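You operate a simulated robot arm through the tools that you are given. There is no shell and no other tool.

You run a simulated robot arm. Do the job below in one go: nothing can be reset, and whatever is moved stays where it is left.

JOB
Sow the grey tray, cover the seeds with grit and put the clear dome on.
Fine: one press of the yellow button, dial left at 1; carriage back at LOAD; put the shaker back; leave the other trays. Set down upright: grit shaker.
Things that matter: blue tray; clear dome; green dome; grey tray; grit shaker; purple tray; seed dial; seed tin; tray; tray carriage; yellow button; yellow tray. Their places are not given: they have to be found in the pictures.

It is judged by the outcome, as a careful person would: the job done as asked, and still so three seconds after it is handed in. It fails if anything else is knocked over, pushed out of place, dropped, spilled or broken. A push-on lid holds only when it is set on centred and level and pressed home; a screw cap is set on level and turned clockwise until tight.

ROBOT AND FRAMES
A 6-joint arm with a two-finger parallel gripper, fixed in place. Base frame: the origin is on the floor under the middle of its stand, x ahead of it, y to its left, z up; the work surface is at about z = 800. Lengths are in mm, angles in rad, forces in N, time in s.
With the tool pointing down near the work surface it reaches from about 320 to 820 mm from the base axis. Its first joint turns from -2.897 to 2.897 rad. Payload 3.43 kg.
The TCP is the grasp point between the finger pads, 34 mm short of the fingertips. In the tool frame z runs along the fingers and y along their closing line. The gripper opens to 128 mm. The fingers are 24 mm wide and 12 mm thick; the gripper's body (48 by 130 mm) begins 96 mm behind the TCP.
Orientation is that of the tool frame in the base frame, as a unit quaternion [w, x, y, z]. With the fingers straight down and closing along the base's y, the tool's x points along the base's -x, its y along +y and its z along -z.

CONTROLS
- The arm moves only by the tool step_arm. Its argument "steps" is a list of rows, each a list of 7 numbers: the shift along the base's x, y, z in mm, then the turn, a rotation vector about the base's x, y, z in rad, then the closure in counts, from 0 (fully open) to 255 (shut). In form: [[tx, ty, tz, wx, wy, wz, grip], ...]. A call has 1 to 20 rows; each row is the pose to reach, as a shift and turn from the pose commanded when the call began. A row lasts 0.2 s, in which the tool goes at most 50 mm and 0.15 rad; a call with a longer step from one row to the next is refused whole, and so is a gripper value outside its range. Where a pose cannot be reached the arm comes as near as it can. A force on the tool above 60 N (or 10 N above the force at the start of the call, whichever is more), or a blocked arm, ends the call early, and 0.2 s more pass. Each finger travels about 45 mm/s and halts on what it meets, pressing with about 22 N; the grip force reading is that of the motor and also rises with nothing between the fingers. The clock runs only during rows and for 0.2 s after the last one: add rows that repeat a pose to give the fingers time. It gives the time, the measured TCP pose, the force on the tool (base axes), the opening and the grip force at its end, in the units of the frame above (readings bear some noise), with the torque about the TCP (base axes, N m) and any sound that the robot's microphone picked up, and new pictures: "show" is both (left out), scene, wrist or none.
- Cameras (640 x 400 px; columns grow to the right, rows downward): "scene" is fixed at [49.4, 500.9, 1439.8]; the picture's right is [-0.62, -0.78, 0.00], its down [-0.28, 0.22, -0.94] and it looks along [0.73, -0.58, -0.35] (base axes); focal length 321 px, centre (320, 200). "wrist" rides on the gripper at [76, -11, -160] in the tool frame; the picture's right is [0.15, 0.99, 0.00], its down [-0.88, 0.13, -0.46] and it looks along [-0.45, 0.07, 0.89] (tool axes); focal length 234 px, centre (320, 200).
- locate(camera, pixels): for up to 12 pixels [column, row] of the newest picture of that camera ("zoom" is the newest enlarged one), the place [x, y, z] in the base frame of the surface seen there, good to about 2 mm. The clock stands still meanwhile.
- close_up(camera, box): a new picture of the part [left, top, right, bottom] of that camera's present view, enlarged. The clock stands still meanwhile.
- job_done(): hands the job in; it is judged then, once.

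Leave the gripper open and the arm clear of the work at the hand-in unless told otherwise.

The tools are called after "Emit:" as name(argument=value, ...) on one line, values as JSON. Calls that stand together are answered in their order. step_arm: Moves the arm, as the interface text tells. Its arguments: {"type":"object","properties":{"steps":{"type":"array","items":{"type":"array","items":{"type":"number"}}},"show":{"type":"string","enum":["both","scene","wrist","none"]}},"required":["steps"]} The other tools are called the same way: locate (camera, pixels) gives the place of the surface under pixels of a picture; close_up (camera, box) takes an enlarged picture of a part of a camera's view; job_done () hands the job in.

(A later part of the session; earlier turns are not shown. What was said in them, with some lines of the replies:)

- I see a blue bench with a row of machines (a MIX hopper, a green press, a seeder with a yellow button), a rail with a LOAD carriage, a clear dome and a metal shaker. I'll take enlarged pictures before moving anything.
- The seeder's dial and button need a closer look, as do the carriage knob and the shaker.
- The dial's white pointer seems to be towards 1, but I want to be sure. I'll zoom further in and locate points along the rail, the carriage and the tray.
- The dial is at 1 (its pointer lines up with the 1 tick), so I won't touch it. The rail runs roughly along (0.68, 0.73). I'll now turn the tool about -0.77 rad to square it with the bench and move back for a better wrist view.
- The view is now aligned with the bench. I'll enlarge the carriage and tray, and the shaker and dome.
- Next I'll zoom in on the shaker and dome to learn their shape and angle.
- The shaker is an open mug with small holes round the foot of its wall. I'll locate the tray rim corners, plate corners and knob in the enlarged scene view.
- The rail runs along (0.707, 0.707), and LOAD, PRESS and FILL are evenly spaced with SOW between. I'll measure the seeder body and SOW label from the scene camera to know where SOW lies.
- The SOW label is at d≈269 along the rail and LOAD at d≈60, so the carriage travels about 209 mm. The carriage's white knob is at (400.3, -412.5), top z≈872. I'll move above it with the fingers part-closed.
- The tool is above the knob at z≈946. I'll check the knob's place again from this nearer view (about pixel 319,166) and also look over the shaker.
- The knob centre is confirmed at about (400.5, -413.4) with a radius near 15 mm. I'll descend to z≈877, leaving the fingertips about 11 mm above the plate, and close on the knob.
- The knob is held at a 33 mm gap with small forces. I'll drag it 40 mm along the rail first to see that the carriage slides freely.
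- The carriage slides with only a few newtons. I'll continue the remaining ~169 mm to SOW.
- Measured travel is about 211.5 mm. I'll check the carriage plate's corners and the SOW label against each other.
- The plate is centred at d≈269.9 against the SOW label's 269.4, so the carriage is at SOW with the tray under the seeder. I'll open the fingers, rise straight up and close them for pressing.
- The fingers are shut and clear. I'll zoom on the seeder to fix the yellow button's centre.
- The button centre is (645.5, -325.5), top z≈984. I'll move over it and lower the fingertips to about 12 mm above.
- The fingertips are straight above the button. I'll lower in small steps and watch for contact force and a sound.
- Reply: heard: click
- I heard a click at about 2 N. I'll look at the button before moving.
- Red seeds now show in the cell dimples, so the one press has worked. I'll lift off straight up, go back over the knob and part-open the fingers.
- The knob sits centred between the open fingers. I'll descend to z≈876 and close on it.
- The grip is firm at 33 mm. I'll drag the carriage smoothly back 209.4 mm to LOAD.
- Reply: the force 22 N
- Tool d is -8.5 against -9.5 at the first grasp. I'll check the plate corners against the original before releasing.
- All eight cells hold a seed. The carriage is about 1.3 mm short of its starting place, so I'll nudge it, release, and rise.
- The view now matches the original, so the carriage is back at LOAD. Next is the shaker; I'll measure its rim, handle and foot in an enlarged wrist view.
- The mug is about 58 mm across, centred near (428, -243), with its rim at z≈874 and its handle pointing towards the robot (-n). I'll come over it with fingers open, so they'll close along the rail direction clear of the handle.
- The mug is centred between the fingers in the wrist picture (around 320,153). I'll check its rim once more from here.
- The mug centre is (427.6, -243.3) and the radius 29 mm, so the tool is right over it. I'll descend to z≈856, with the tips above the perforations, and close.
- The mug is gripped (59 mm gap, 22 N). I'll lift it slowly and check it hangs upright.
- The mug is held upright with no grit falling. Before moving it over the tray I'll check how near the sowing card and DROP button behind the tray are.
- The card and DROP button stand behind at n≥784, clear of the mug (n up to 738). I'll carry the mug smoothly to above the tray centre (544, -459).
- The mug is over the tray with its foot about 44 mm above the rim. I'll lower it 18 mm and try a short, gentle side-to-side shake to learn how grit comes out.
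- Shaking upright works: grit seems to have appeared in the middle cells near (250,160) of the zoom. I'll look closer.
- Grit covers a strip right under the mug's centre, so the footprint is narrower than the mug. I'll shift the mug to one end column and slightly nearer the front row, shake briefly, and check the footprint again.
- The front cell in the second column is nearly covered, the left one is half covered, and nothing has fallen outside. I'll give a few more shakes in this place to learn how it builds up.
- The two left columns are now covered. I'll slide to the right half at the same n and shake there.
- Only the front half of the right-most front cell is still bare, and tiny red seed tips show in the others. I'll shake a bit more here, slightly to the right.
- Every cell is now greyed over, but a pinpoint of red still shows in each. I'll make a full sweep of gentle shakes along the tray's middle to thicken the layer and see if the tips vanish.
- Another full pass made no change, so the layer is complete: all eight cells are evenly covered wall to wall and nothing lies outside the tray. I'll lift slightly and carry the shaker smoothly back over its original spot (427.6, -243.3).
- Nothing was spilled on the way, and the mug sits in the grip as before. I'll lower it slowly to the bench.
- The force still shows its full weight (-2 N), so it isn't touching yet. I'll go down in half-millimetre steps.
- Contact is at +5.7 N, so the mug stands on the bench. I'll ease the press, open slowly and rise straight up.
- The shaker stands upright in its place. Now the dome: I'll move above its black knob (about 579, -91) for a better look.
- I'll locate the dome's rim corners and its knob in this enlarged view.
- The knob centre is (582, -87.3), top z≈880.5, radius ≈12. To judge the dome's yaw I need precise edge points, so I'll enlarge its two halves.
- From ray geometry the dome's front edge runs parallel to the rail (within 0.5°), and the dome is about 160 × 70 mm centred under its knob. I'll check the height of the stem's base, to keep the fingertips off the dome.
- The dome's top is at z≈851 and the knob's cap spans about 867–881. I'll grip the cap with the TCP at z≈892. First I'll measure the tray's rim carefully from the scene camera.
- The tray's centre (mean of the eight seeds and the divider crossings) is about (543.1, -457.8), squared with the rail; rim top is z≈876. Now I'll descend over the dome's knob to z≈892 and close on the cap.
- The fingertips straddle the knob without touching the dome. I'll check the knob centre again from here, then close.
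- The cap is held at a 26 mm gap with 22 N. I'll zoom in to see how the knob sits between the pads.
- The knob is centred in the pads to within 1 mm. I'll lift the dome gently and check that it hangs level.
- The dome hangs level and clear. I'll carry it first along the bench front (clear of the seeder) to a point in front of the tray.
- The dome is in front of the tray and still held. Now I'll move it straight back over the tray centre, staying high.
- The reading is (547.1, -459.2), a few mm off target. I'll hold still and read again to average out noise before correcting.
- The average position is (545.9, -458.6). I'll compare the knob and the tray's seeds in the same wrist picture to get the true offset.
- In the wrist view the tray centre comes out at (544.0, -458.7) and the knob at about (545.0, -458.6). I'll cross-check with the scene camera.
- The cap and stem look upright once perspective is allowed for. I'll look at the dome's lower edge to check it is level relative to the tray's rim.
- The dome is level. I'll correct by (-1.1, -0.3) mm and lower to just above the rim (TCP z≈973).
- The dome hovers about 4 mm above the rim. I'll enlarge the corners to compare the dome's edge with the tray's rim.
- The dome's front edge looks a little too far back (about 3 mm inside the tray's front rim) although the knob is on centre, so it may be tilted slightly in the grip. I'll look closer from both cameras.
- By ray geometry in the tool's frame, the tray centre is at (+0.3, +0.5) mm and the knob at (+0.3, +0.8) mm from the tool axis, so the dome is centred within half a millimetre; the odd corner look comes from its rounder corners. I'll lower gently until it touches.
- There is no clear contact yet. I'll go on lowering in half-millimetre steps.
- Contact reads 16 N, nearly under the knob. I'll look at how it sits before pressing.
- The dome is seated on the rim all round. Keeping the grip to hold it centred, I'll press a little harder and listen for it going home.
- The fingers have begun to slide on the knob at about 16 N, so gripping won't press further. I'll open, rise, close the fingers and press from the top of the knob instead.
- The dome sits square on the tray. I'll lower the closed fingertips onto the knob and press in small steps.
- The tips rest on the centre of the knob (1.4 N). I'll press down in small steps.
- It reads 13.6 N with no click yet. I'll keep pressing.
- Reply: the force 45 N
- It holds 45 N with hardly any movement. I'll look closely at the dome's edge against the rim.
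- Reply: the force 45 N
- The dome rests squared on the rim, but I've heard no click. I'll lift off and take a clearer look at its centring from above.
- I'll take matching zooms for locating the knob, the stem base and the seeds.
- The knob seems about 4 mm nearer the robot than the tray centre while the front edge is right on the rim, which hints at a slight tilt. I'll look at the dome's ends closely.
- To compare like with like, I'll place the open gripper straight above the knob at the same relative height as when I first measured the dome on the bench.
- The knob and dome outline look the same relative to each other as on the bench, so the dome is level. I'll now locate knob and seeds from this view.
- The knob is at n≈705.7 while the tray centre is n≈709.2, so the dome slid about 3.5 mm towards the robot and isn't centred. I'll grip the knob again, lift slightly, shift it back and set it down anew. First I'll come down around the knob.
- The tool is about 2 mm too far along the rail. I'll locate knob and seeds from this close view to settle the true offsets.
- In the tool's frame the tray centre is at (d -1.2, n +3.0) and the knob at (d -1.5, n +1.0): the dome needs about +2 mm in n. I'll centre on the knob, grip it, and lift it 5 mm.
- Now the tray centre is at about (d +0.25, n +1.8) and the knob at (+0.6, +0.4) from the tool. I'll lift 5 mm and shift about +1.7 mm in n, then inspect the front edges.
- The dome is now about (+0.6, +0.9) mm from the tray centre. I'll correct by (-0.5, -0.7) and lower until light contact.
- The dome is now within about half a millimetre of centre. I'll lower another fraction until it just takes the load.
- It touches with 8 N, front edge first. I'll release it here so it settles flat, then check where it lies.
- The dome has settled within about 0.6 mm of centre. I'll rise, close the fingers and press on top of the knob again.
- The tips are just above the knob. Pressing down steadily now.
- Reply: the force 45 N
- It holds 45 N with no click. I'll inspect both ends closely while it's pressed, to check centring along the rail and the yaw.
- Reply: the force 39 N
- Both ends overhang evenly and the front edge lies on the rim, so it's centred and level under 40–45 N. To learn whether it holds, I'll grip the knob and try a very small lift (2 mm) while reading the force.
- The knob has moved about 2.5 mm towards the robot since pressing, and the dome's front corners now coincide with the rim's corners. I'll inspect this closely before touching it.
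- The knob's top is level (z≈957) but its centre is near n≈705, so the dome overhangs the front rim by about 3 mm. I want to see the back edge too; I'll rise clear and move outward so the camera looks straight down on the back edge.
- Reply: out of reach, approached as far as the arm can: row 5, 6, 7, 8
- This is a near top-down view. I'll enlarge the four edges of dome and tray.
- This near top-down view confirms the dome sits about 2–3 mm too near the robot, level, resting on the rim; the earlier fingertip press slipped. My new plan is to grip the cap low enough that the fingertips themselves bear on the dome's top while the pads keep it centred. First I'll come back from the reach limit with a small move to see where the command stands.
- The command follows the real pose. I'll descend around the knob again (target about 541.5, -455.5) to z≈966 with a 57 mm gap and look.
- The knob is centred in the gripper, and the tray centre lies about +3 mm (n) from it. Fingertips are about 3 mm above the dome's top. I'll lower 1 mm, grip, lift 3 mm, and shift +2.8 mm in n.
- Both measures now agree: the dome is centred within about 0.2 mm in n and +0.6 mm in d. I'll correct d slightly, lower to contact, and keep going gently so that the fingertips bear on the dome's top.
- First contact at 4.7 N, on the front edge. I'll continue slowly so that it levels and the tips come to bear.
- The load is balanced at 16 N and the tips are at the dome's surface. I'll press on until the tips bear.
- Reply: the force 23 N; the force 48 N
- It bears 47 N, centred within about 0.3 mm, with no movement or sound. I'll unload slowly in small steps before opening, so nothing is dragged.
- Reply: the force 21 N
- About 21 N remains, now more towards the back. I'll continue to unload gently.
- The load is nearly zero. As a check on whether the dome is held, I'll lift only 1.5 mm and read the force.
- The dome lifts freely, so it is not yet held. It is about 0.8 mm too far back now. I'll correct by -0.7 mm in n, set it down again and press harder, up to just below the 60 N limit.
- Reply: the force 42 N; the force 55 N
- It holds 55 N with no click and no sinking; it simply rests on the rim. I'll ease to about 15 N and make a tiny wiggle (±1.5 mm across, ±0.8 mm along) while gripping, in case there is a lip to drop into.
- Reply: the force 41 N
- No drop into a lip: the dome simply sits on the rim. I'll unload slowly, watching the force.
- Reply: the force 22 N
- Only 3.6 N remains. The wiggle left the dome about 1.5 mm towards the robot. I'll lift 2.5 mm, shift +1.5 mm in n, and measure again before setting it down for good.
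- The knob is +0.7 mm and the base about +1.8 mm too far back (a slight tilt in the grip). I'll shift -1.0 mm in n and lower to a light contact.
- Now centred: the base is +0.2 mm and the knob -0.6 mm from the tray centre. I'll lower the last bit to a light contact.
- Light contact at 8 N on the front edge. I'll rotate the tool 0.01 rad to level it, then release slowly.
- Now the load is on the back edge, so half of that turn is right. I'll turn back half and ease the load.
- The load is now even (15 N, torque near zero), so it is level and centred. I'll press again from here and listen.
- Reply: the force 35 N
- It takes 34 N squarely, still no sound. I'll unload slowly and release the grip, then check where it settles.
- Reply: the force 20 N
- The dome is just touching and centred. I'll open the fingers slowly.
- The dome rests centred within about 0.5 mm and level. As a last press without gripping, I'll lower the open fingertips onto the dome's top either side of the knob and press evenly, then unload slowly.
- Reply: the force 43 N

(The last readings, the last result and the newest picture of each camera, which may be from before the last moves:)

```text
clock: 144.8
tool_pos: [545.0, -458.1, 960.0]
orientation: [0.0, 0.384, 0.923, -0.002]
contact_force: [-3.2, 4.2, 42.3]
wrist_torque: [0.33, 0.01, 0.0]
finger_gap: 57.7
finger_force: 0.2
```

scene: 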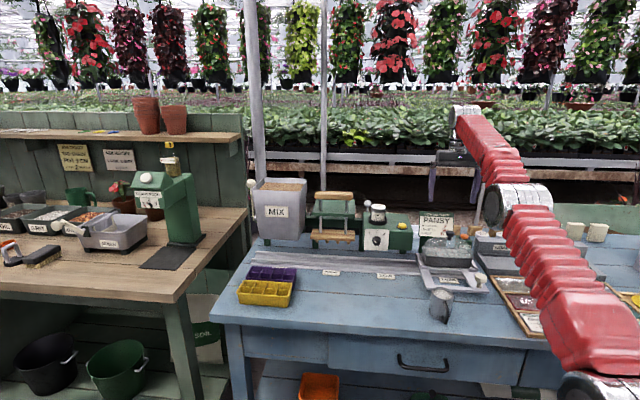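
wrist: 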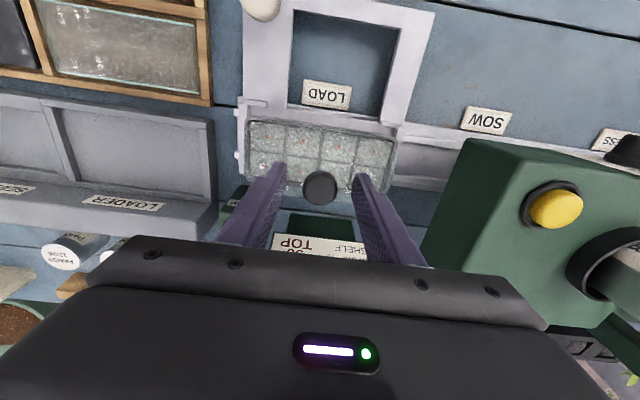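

It pressed evenly at 42 N, again no sound. I'll unload slowly.

Emit:
step_arm(steps=[[0, 0, 0.5, 0, 0, 0, 140], [0, 0, 1.0, 0, 0, 0, 140], [0, 0, 1.5, 0, 0, 0, 140], [0, 0, 2.0, 0, 0, 0, 140], [0, 0, 2.5, 0, 0, 0, 140], [0, 0, 3.0, 0, 0, 0, 140], [0, 0, 3.5, 0, 0, 0, 140], [0, 0, 4.0, 0, 0, 0, 140], [0, 0, 4.5, 0, 0, 0, 140], [0, 0, 5.0, 0, 0, 0, 140], [0, 0, 5.5, 0, 0, 0, 140], [0, 0, 6.0, 0, 0, 0, 140], [0, 0, 6.0, 0, 0, 0, 140]], show="wrist")

Emit:
close_up(camera="wrist", box=[235, 95, 405, 215])

Emit:
close_up(camera="wrist", box=[290, 110, 350, 145])

```text
clock: 147.6
tool_pos: [544.5, -459.2, 962.3]
orientation: [-0.001, 0.384, 0.924, 0.001]
contact_force: [-0.2, 0.2, 0.2]
wrist_torque: [0.01, 0.01, 0.02]
finger_gap: 57.8
finger_force: 0.3
```

wrist: 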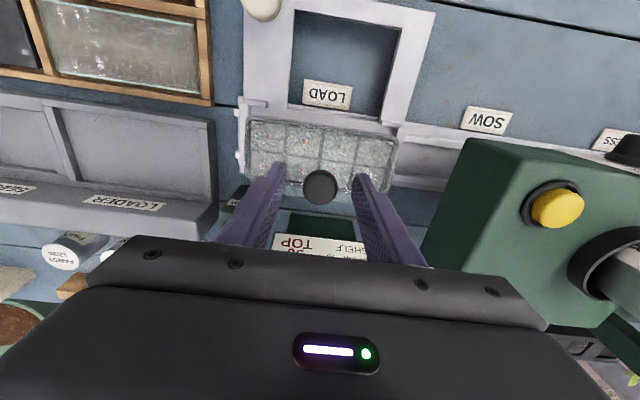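

```text
3.33 times, centred on (320, 155) of wrist
```

zoom: 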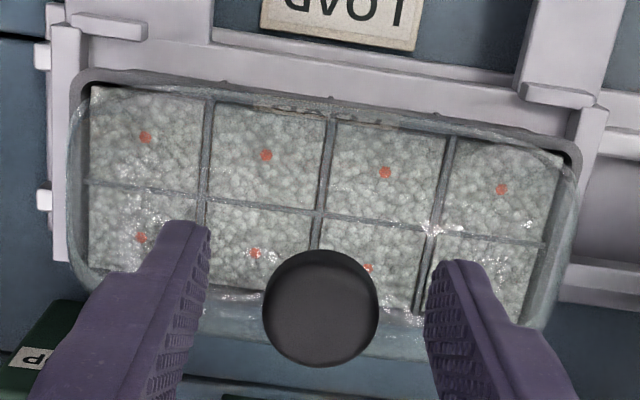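

```text
10.67 times, centred on (320, 128) of wrist
```

zoom: 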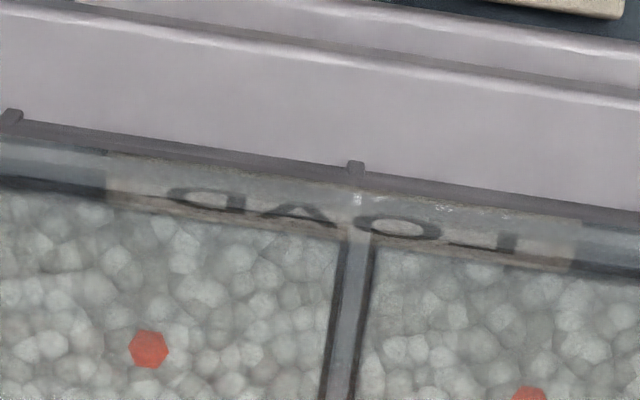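

The slow unloading left the dome centred. I'll rise straight up, well clear.

Emit:
step_arm(steps=[[0, 0, 3, 0, 0, 0, 140], [0, 0, 10, 0, 0, 0, 140], [0, 0, 25, 0, 0, 0, 140], [0, 0, 50, 0, 0, 0, 140], [0, 0, 85, 0, 0, 0, 100], [0, 0, 115, 0, 0, 0, 60], [0, 0, 115, 0, 0, 0, 0], [15, -15, 115, 0, 0, 0, 0], [25, -25, 115, 0, 0, 0, 0], [25, -25, 115, 0, 0, 0, 0]])

Emit:
close_up(camera="wrist", box=[240, 50, 400, 150])

Emit:
close_up(camera="scene", box=[400, 215, 510, 330])

```text
clock: 149.8
tool_pos: [571.3, -484.2, 1078.0]
orientation: [-0.001, 0.384, 0.923, 0.0]
contact_force: [-0.5, -0.8, -0.6]
wrist_torque: [0.01, -0.02, -0.01]
finger_gap: 128.0
finger_force: 0.2
```

scene: 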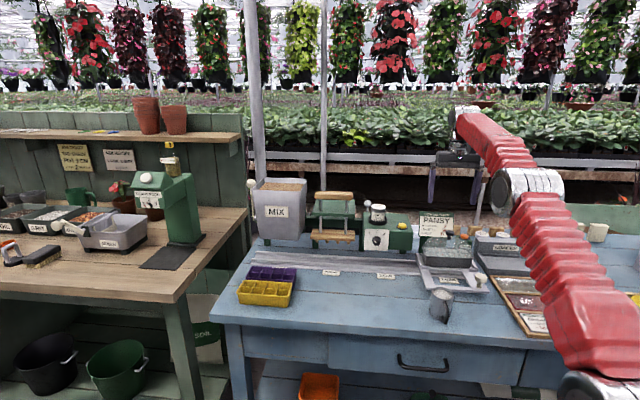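
wrist: 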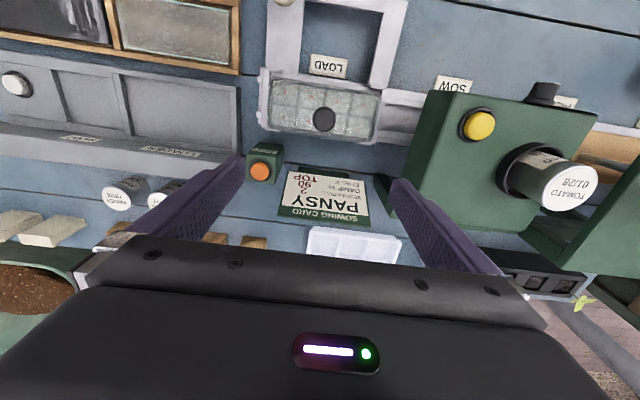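

```text
4.00 times, centred on (320, 100) of wrist
```

zoom: 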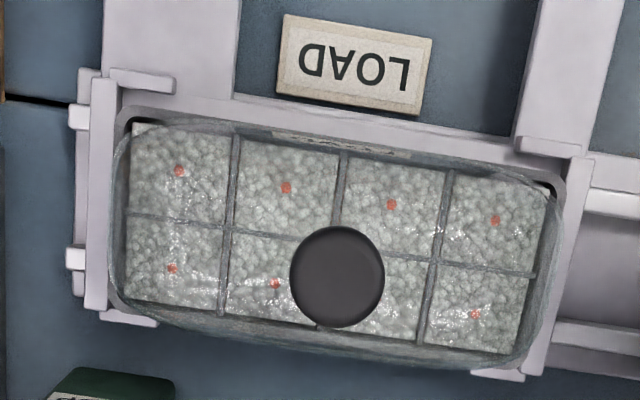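

```text
3.48 times, centred on (455, 272) of scene
```

zoom: 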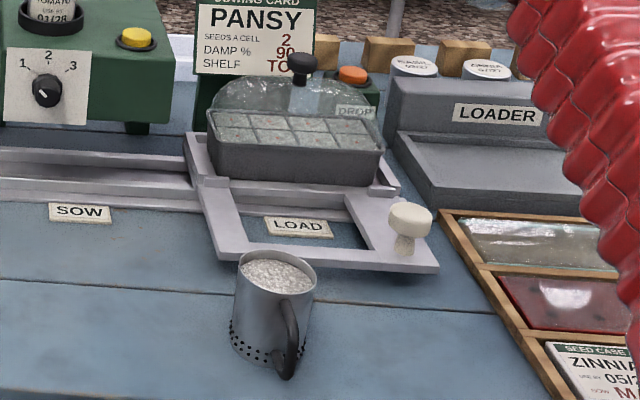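

From above I'll check the margins at the front and back edges once more.

Emit:
close_up(camera="wrist", box=[265, 70, 325, 110])

Emit:
close_up(camera="wrist", box=[265, 105, 325, 145])

Emit:
close_up(camera="wrist", box=[325, 80, 385, 150])

```text
10.00 times, centred on (295, 90) of wrist
```

zoom: 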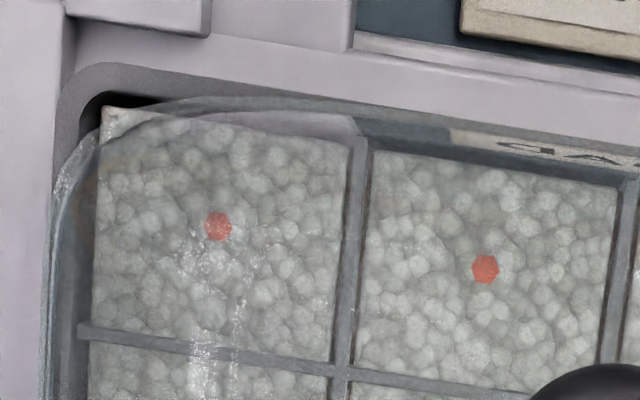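

```text
10.00 times, centred on (295, 125) of wrist
```

zoom: 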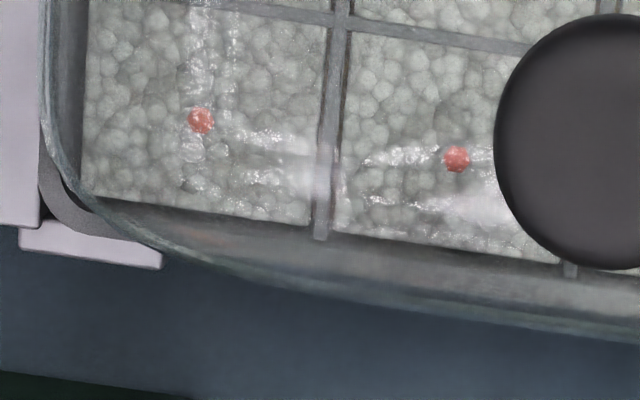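

```text
5.71 times, centred on (355, 115) of wrist
```

zoom: 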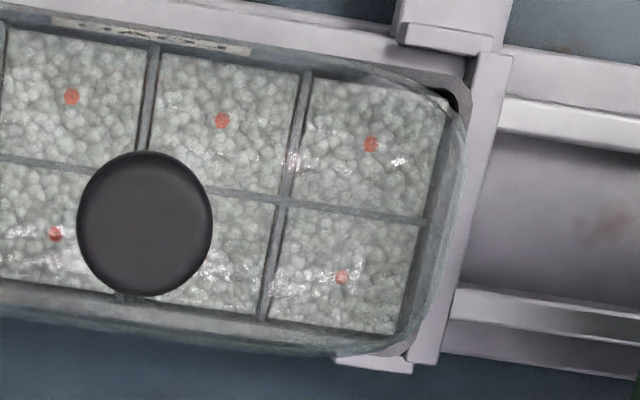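

I'll use locate on this top-down view for an independent measure of knob and seeds.

Emit:
close_up(camera="wrist", box=[240, 50, 400, 150])

Emit:
locate(camera="zoom", pixels=[[337, 280], [291, 278], [384, 278], [337, 326], [337, 230], [179, 171], [286, 188], [391, 204], [495, 221], [172, 269], [275, 284], [475, 314]])

```text
4.00 times, centred on (320, 100) of wrist
```

zoom: 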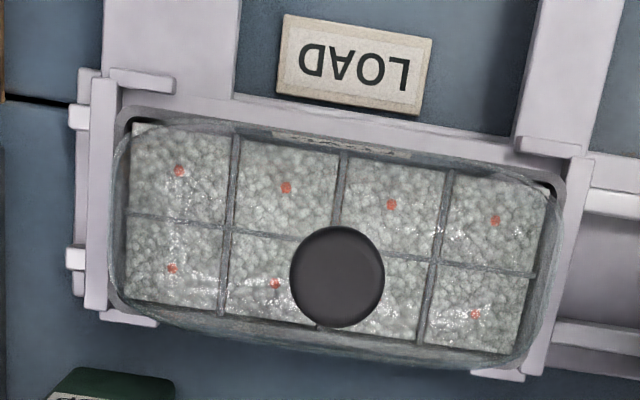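

```text
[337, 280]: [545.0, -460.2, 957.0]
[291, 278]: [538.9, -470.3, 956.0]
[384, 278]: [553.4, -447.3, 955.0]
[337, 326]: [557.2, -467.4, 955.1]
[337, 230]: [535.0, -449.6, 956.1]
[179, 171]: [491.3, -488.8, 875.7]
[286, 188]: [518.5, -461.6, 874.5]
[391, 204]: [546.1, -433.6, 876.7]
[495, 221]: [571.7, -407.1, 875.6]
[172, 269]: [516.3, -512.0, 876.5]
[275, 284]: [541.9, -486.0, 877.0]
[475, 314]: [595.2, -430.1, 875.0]
```

The dome is centred within about 1 mm and level on the rim. I'll now check the rest: carriage at LOAD, shaker, dial and other trays.

Emit:
close_up(camera="scene", box=[410, 240, 500, 300])

Emit:
close_up(camera="scene", box=[220, 170, 420, 330])

Emit:
close_up(camera="scene", box=[366, 226, 390, 252])

Emit:
close_up(camera="scene", box=[422, 282, 466, 328])

```text
6.67 times, centred on (455, 270) of scene
```

zoom: 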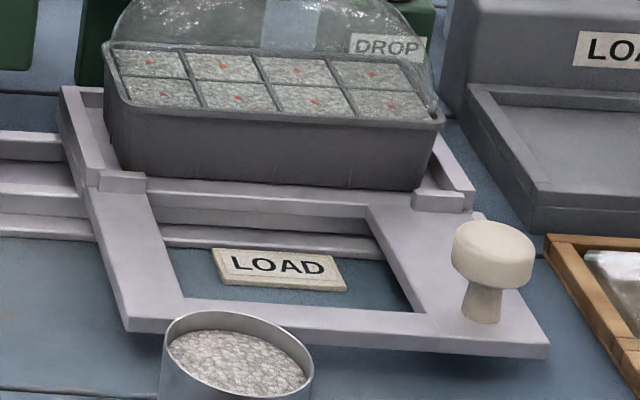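

```text
2.50 times, centred on (320, 250) of scene
```

zoom: 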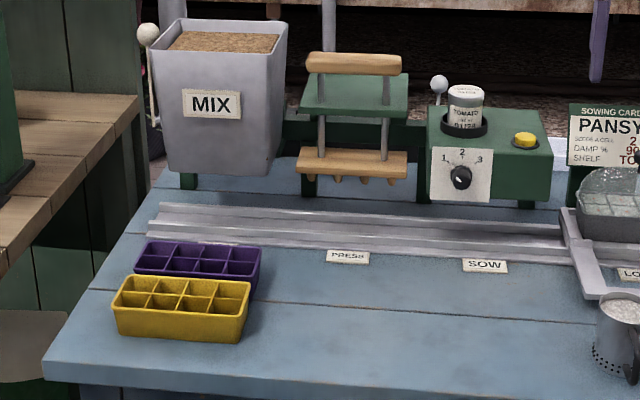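

```text
15.38 times, centred on (378, 239) of scene
```

zoom: 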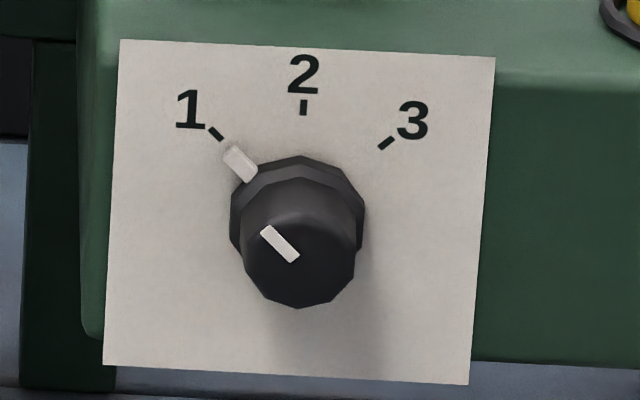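

```text
8.70 times, centred on (444, 305) of scene
```

zoom: 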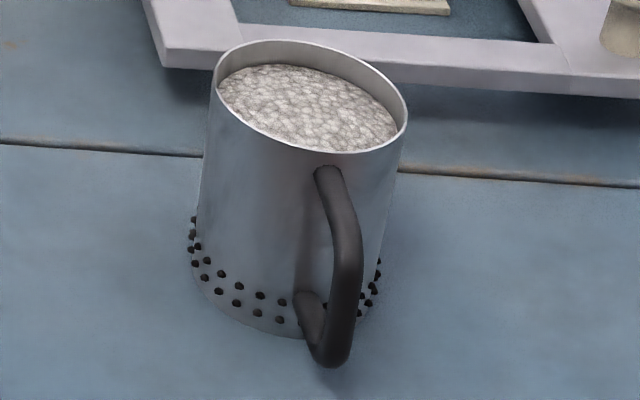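

Carriage, dial, shaker and other trays all match the starting pictures. The dome is about 1 mm off centre in each direction, so I'll do one last fine adjustment: return around the knob, grip, shift slightly, and press again evenly.

Emit:
step_arm(steps=[[-12, 12, 0, 0, 0, 0, 60], [-25, 25, 0, 0, 0, 0, 140], [-25, 25, -40, 0, 0, 0, 140], [-25, 25, -80, 0, 0, 0, 140], [-25, 25, -105, 0, 0, 0, 140], [-25, 25, -114, 0, 0, 0, 140], [-25, 25, -114, 0, 0, 0, 140], [-25, 25, -114, 0, 0, 0, 140]], show="wrist")

Emit:
close_up(camera="wrist", box=[235, 95, 405, 215])

```text
clock: 151.6
tool_pos: [544.4, -457.6, 964.9]
orientation: [-0.002, 0.384, 0.923, -0.001]
contact_force: [0.2, -0.1, -0.2]
wrist_torque: [-0.02, 0.02, 0.01]
finger_gap: 57.8
finger_force: 0.1
```

wrist: 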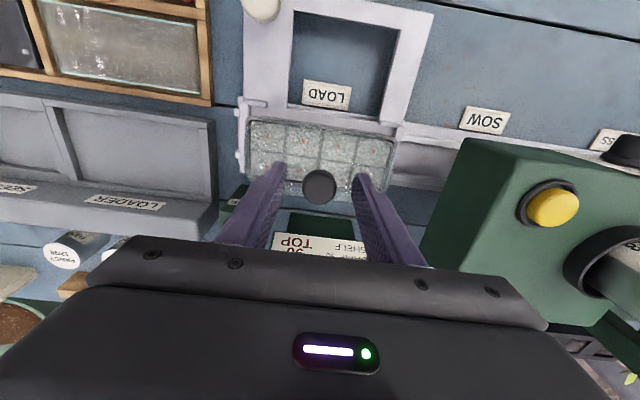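

```text
3.33 times, centred on (320, 155) of wrist
```

zoom: 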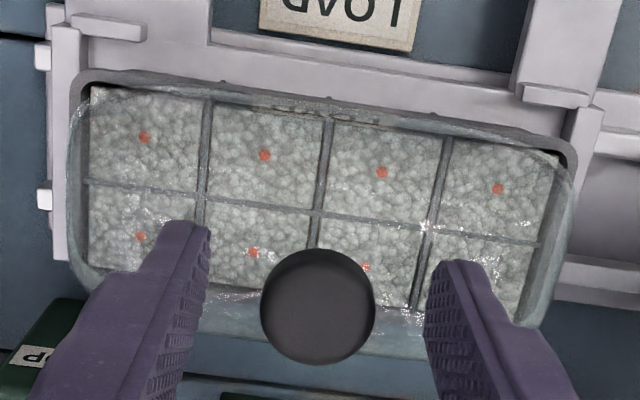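

By this view the dome is within 0.2 mm of centre, so it's as good as I can measure; I'll leave it. I'll rise straight up and go back to the starting place with the gripper open.

Emit:
step_arm(steps=[[0, 0, 3, 0, 0, 0, 140], [0, 0, 12, 0, 0, 0, 140], [0, 0, 35, 0, 0, 0, 140], [0, 0, 75, 0, 0, 0, 140], [0, 0, 120, 0, 0, 0, 100], [-10, 20, 160, 0, 0, 0, 50], [-30, 55, 185, 0, 0, 0, 0], [-55, 95, 200, 0, 0, 0, 0], [-80, 135, 215, 0, 0, 0, 0], [-105, 175, 230, 0, 0, 0, 0], [-120, 210, 245, 0, 0, 0, 0], [-120, 210, 245, 0, 0, 0, 0]])

Emit:
close_up(camera="scene", box=[400, 210, 520, 330])

Emit:
close_up(camera="scene", box=[426, 220, 486, 270])

```text
clock: 154.2
tool_pos: [422.3, -247.2, 1209.7]
orientation: [-0.002, 0.384, 0.923, -0.001]
contact_force: [-1.2, -0.1, 0.2]
wrist_torque: [0.0, 0.01, -0.01]
finger_gap: 127.9
finger_force: 0.0
```

scene: 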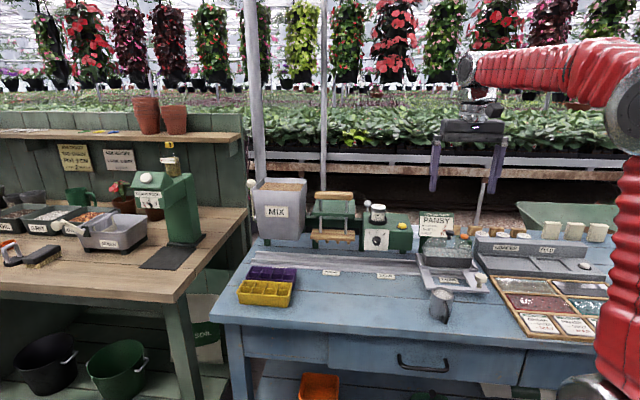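
wrist: 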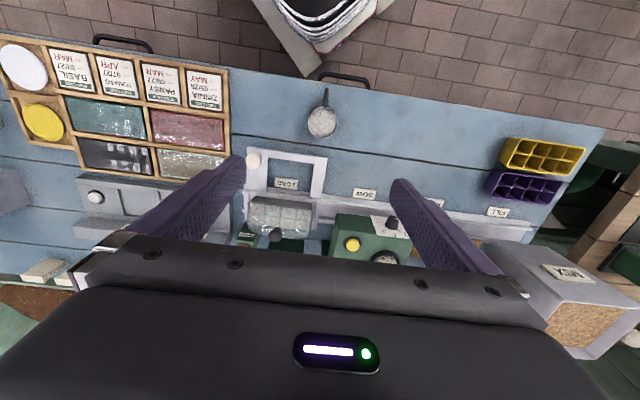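

```text
3.33 times, centred on (460, 270) of scene
```

zoom: 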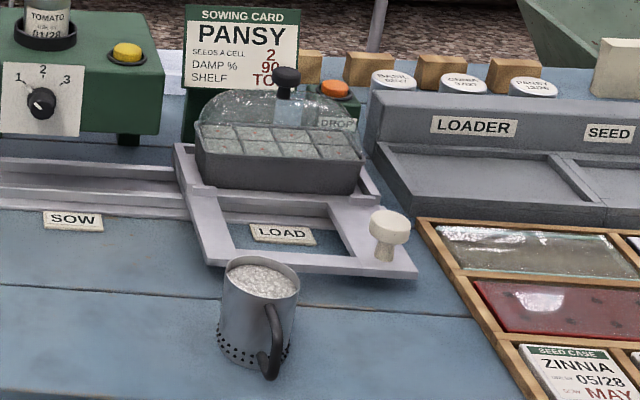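

```text
8.00 times, centred on (456, 245) of scene
```

zoom: 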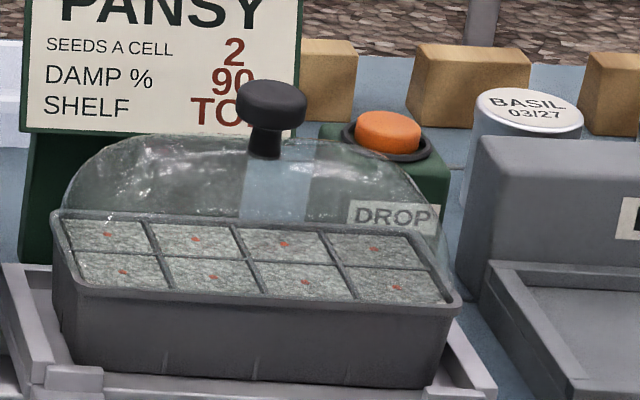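

Here is what I see:

- **Grey tray:** a seed shows in all eight cells, from one button press. Grit covers every cell evenly, with a pinpoint of seed still showing in each.
- **Dome:** it sits level on the rim, centred to about 1 mm. I pressed it at up to 55 N and heard no click. When I tested it, it lifted off freely, so it rests on the rim rather than being clipped on.
- **Rest of the bench:** the dial is at 1, the carriage is at LOAD, and the shaker stands upright in its old spot. The other trays are as they were.
- **Arm:** it is clear of the work with the gripper open.

I'm handing the job in.

Emit:
job_done()

```text
The job is handed in.
```

I've handed the job in. The grey tray is sown and covered with grit, and the clear dome is on. However, the dome only rests on the rim; it isn't clipped on.

- **Sowing:** I moved the carriage to SOW, pressed the yellow button once and brought it back to LOAD. A seed shows in all eight cells. The dial was already at 1 and I left it there.
- **Grit:** I shook the grit evenly over every cell and saw none fall outside the tray. A pinpoint of seed still shows in each cell, and another full pass didn't change that. The shaker is back in its place, upright.
- **Dome:** It sits level and centred to within about 1 mm. I pressed it several times, with up to 55 N, but never heard a click. After a 47 N press it lifted off freely when I tested it. If it is meant to snap on, it hasn't.
- **Everything else:** The other trays are as they were. The arm is clear of the work with the gripper open.
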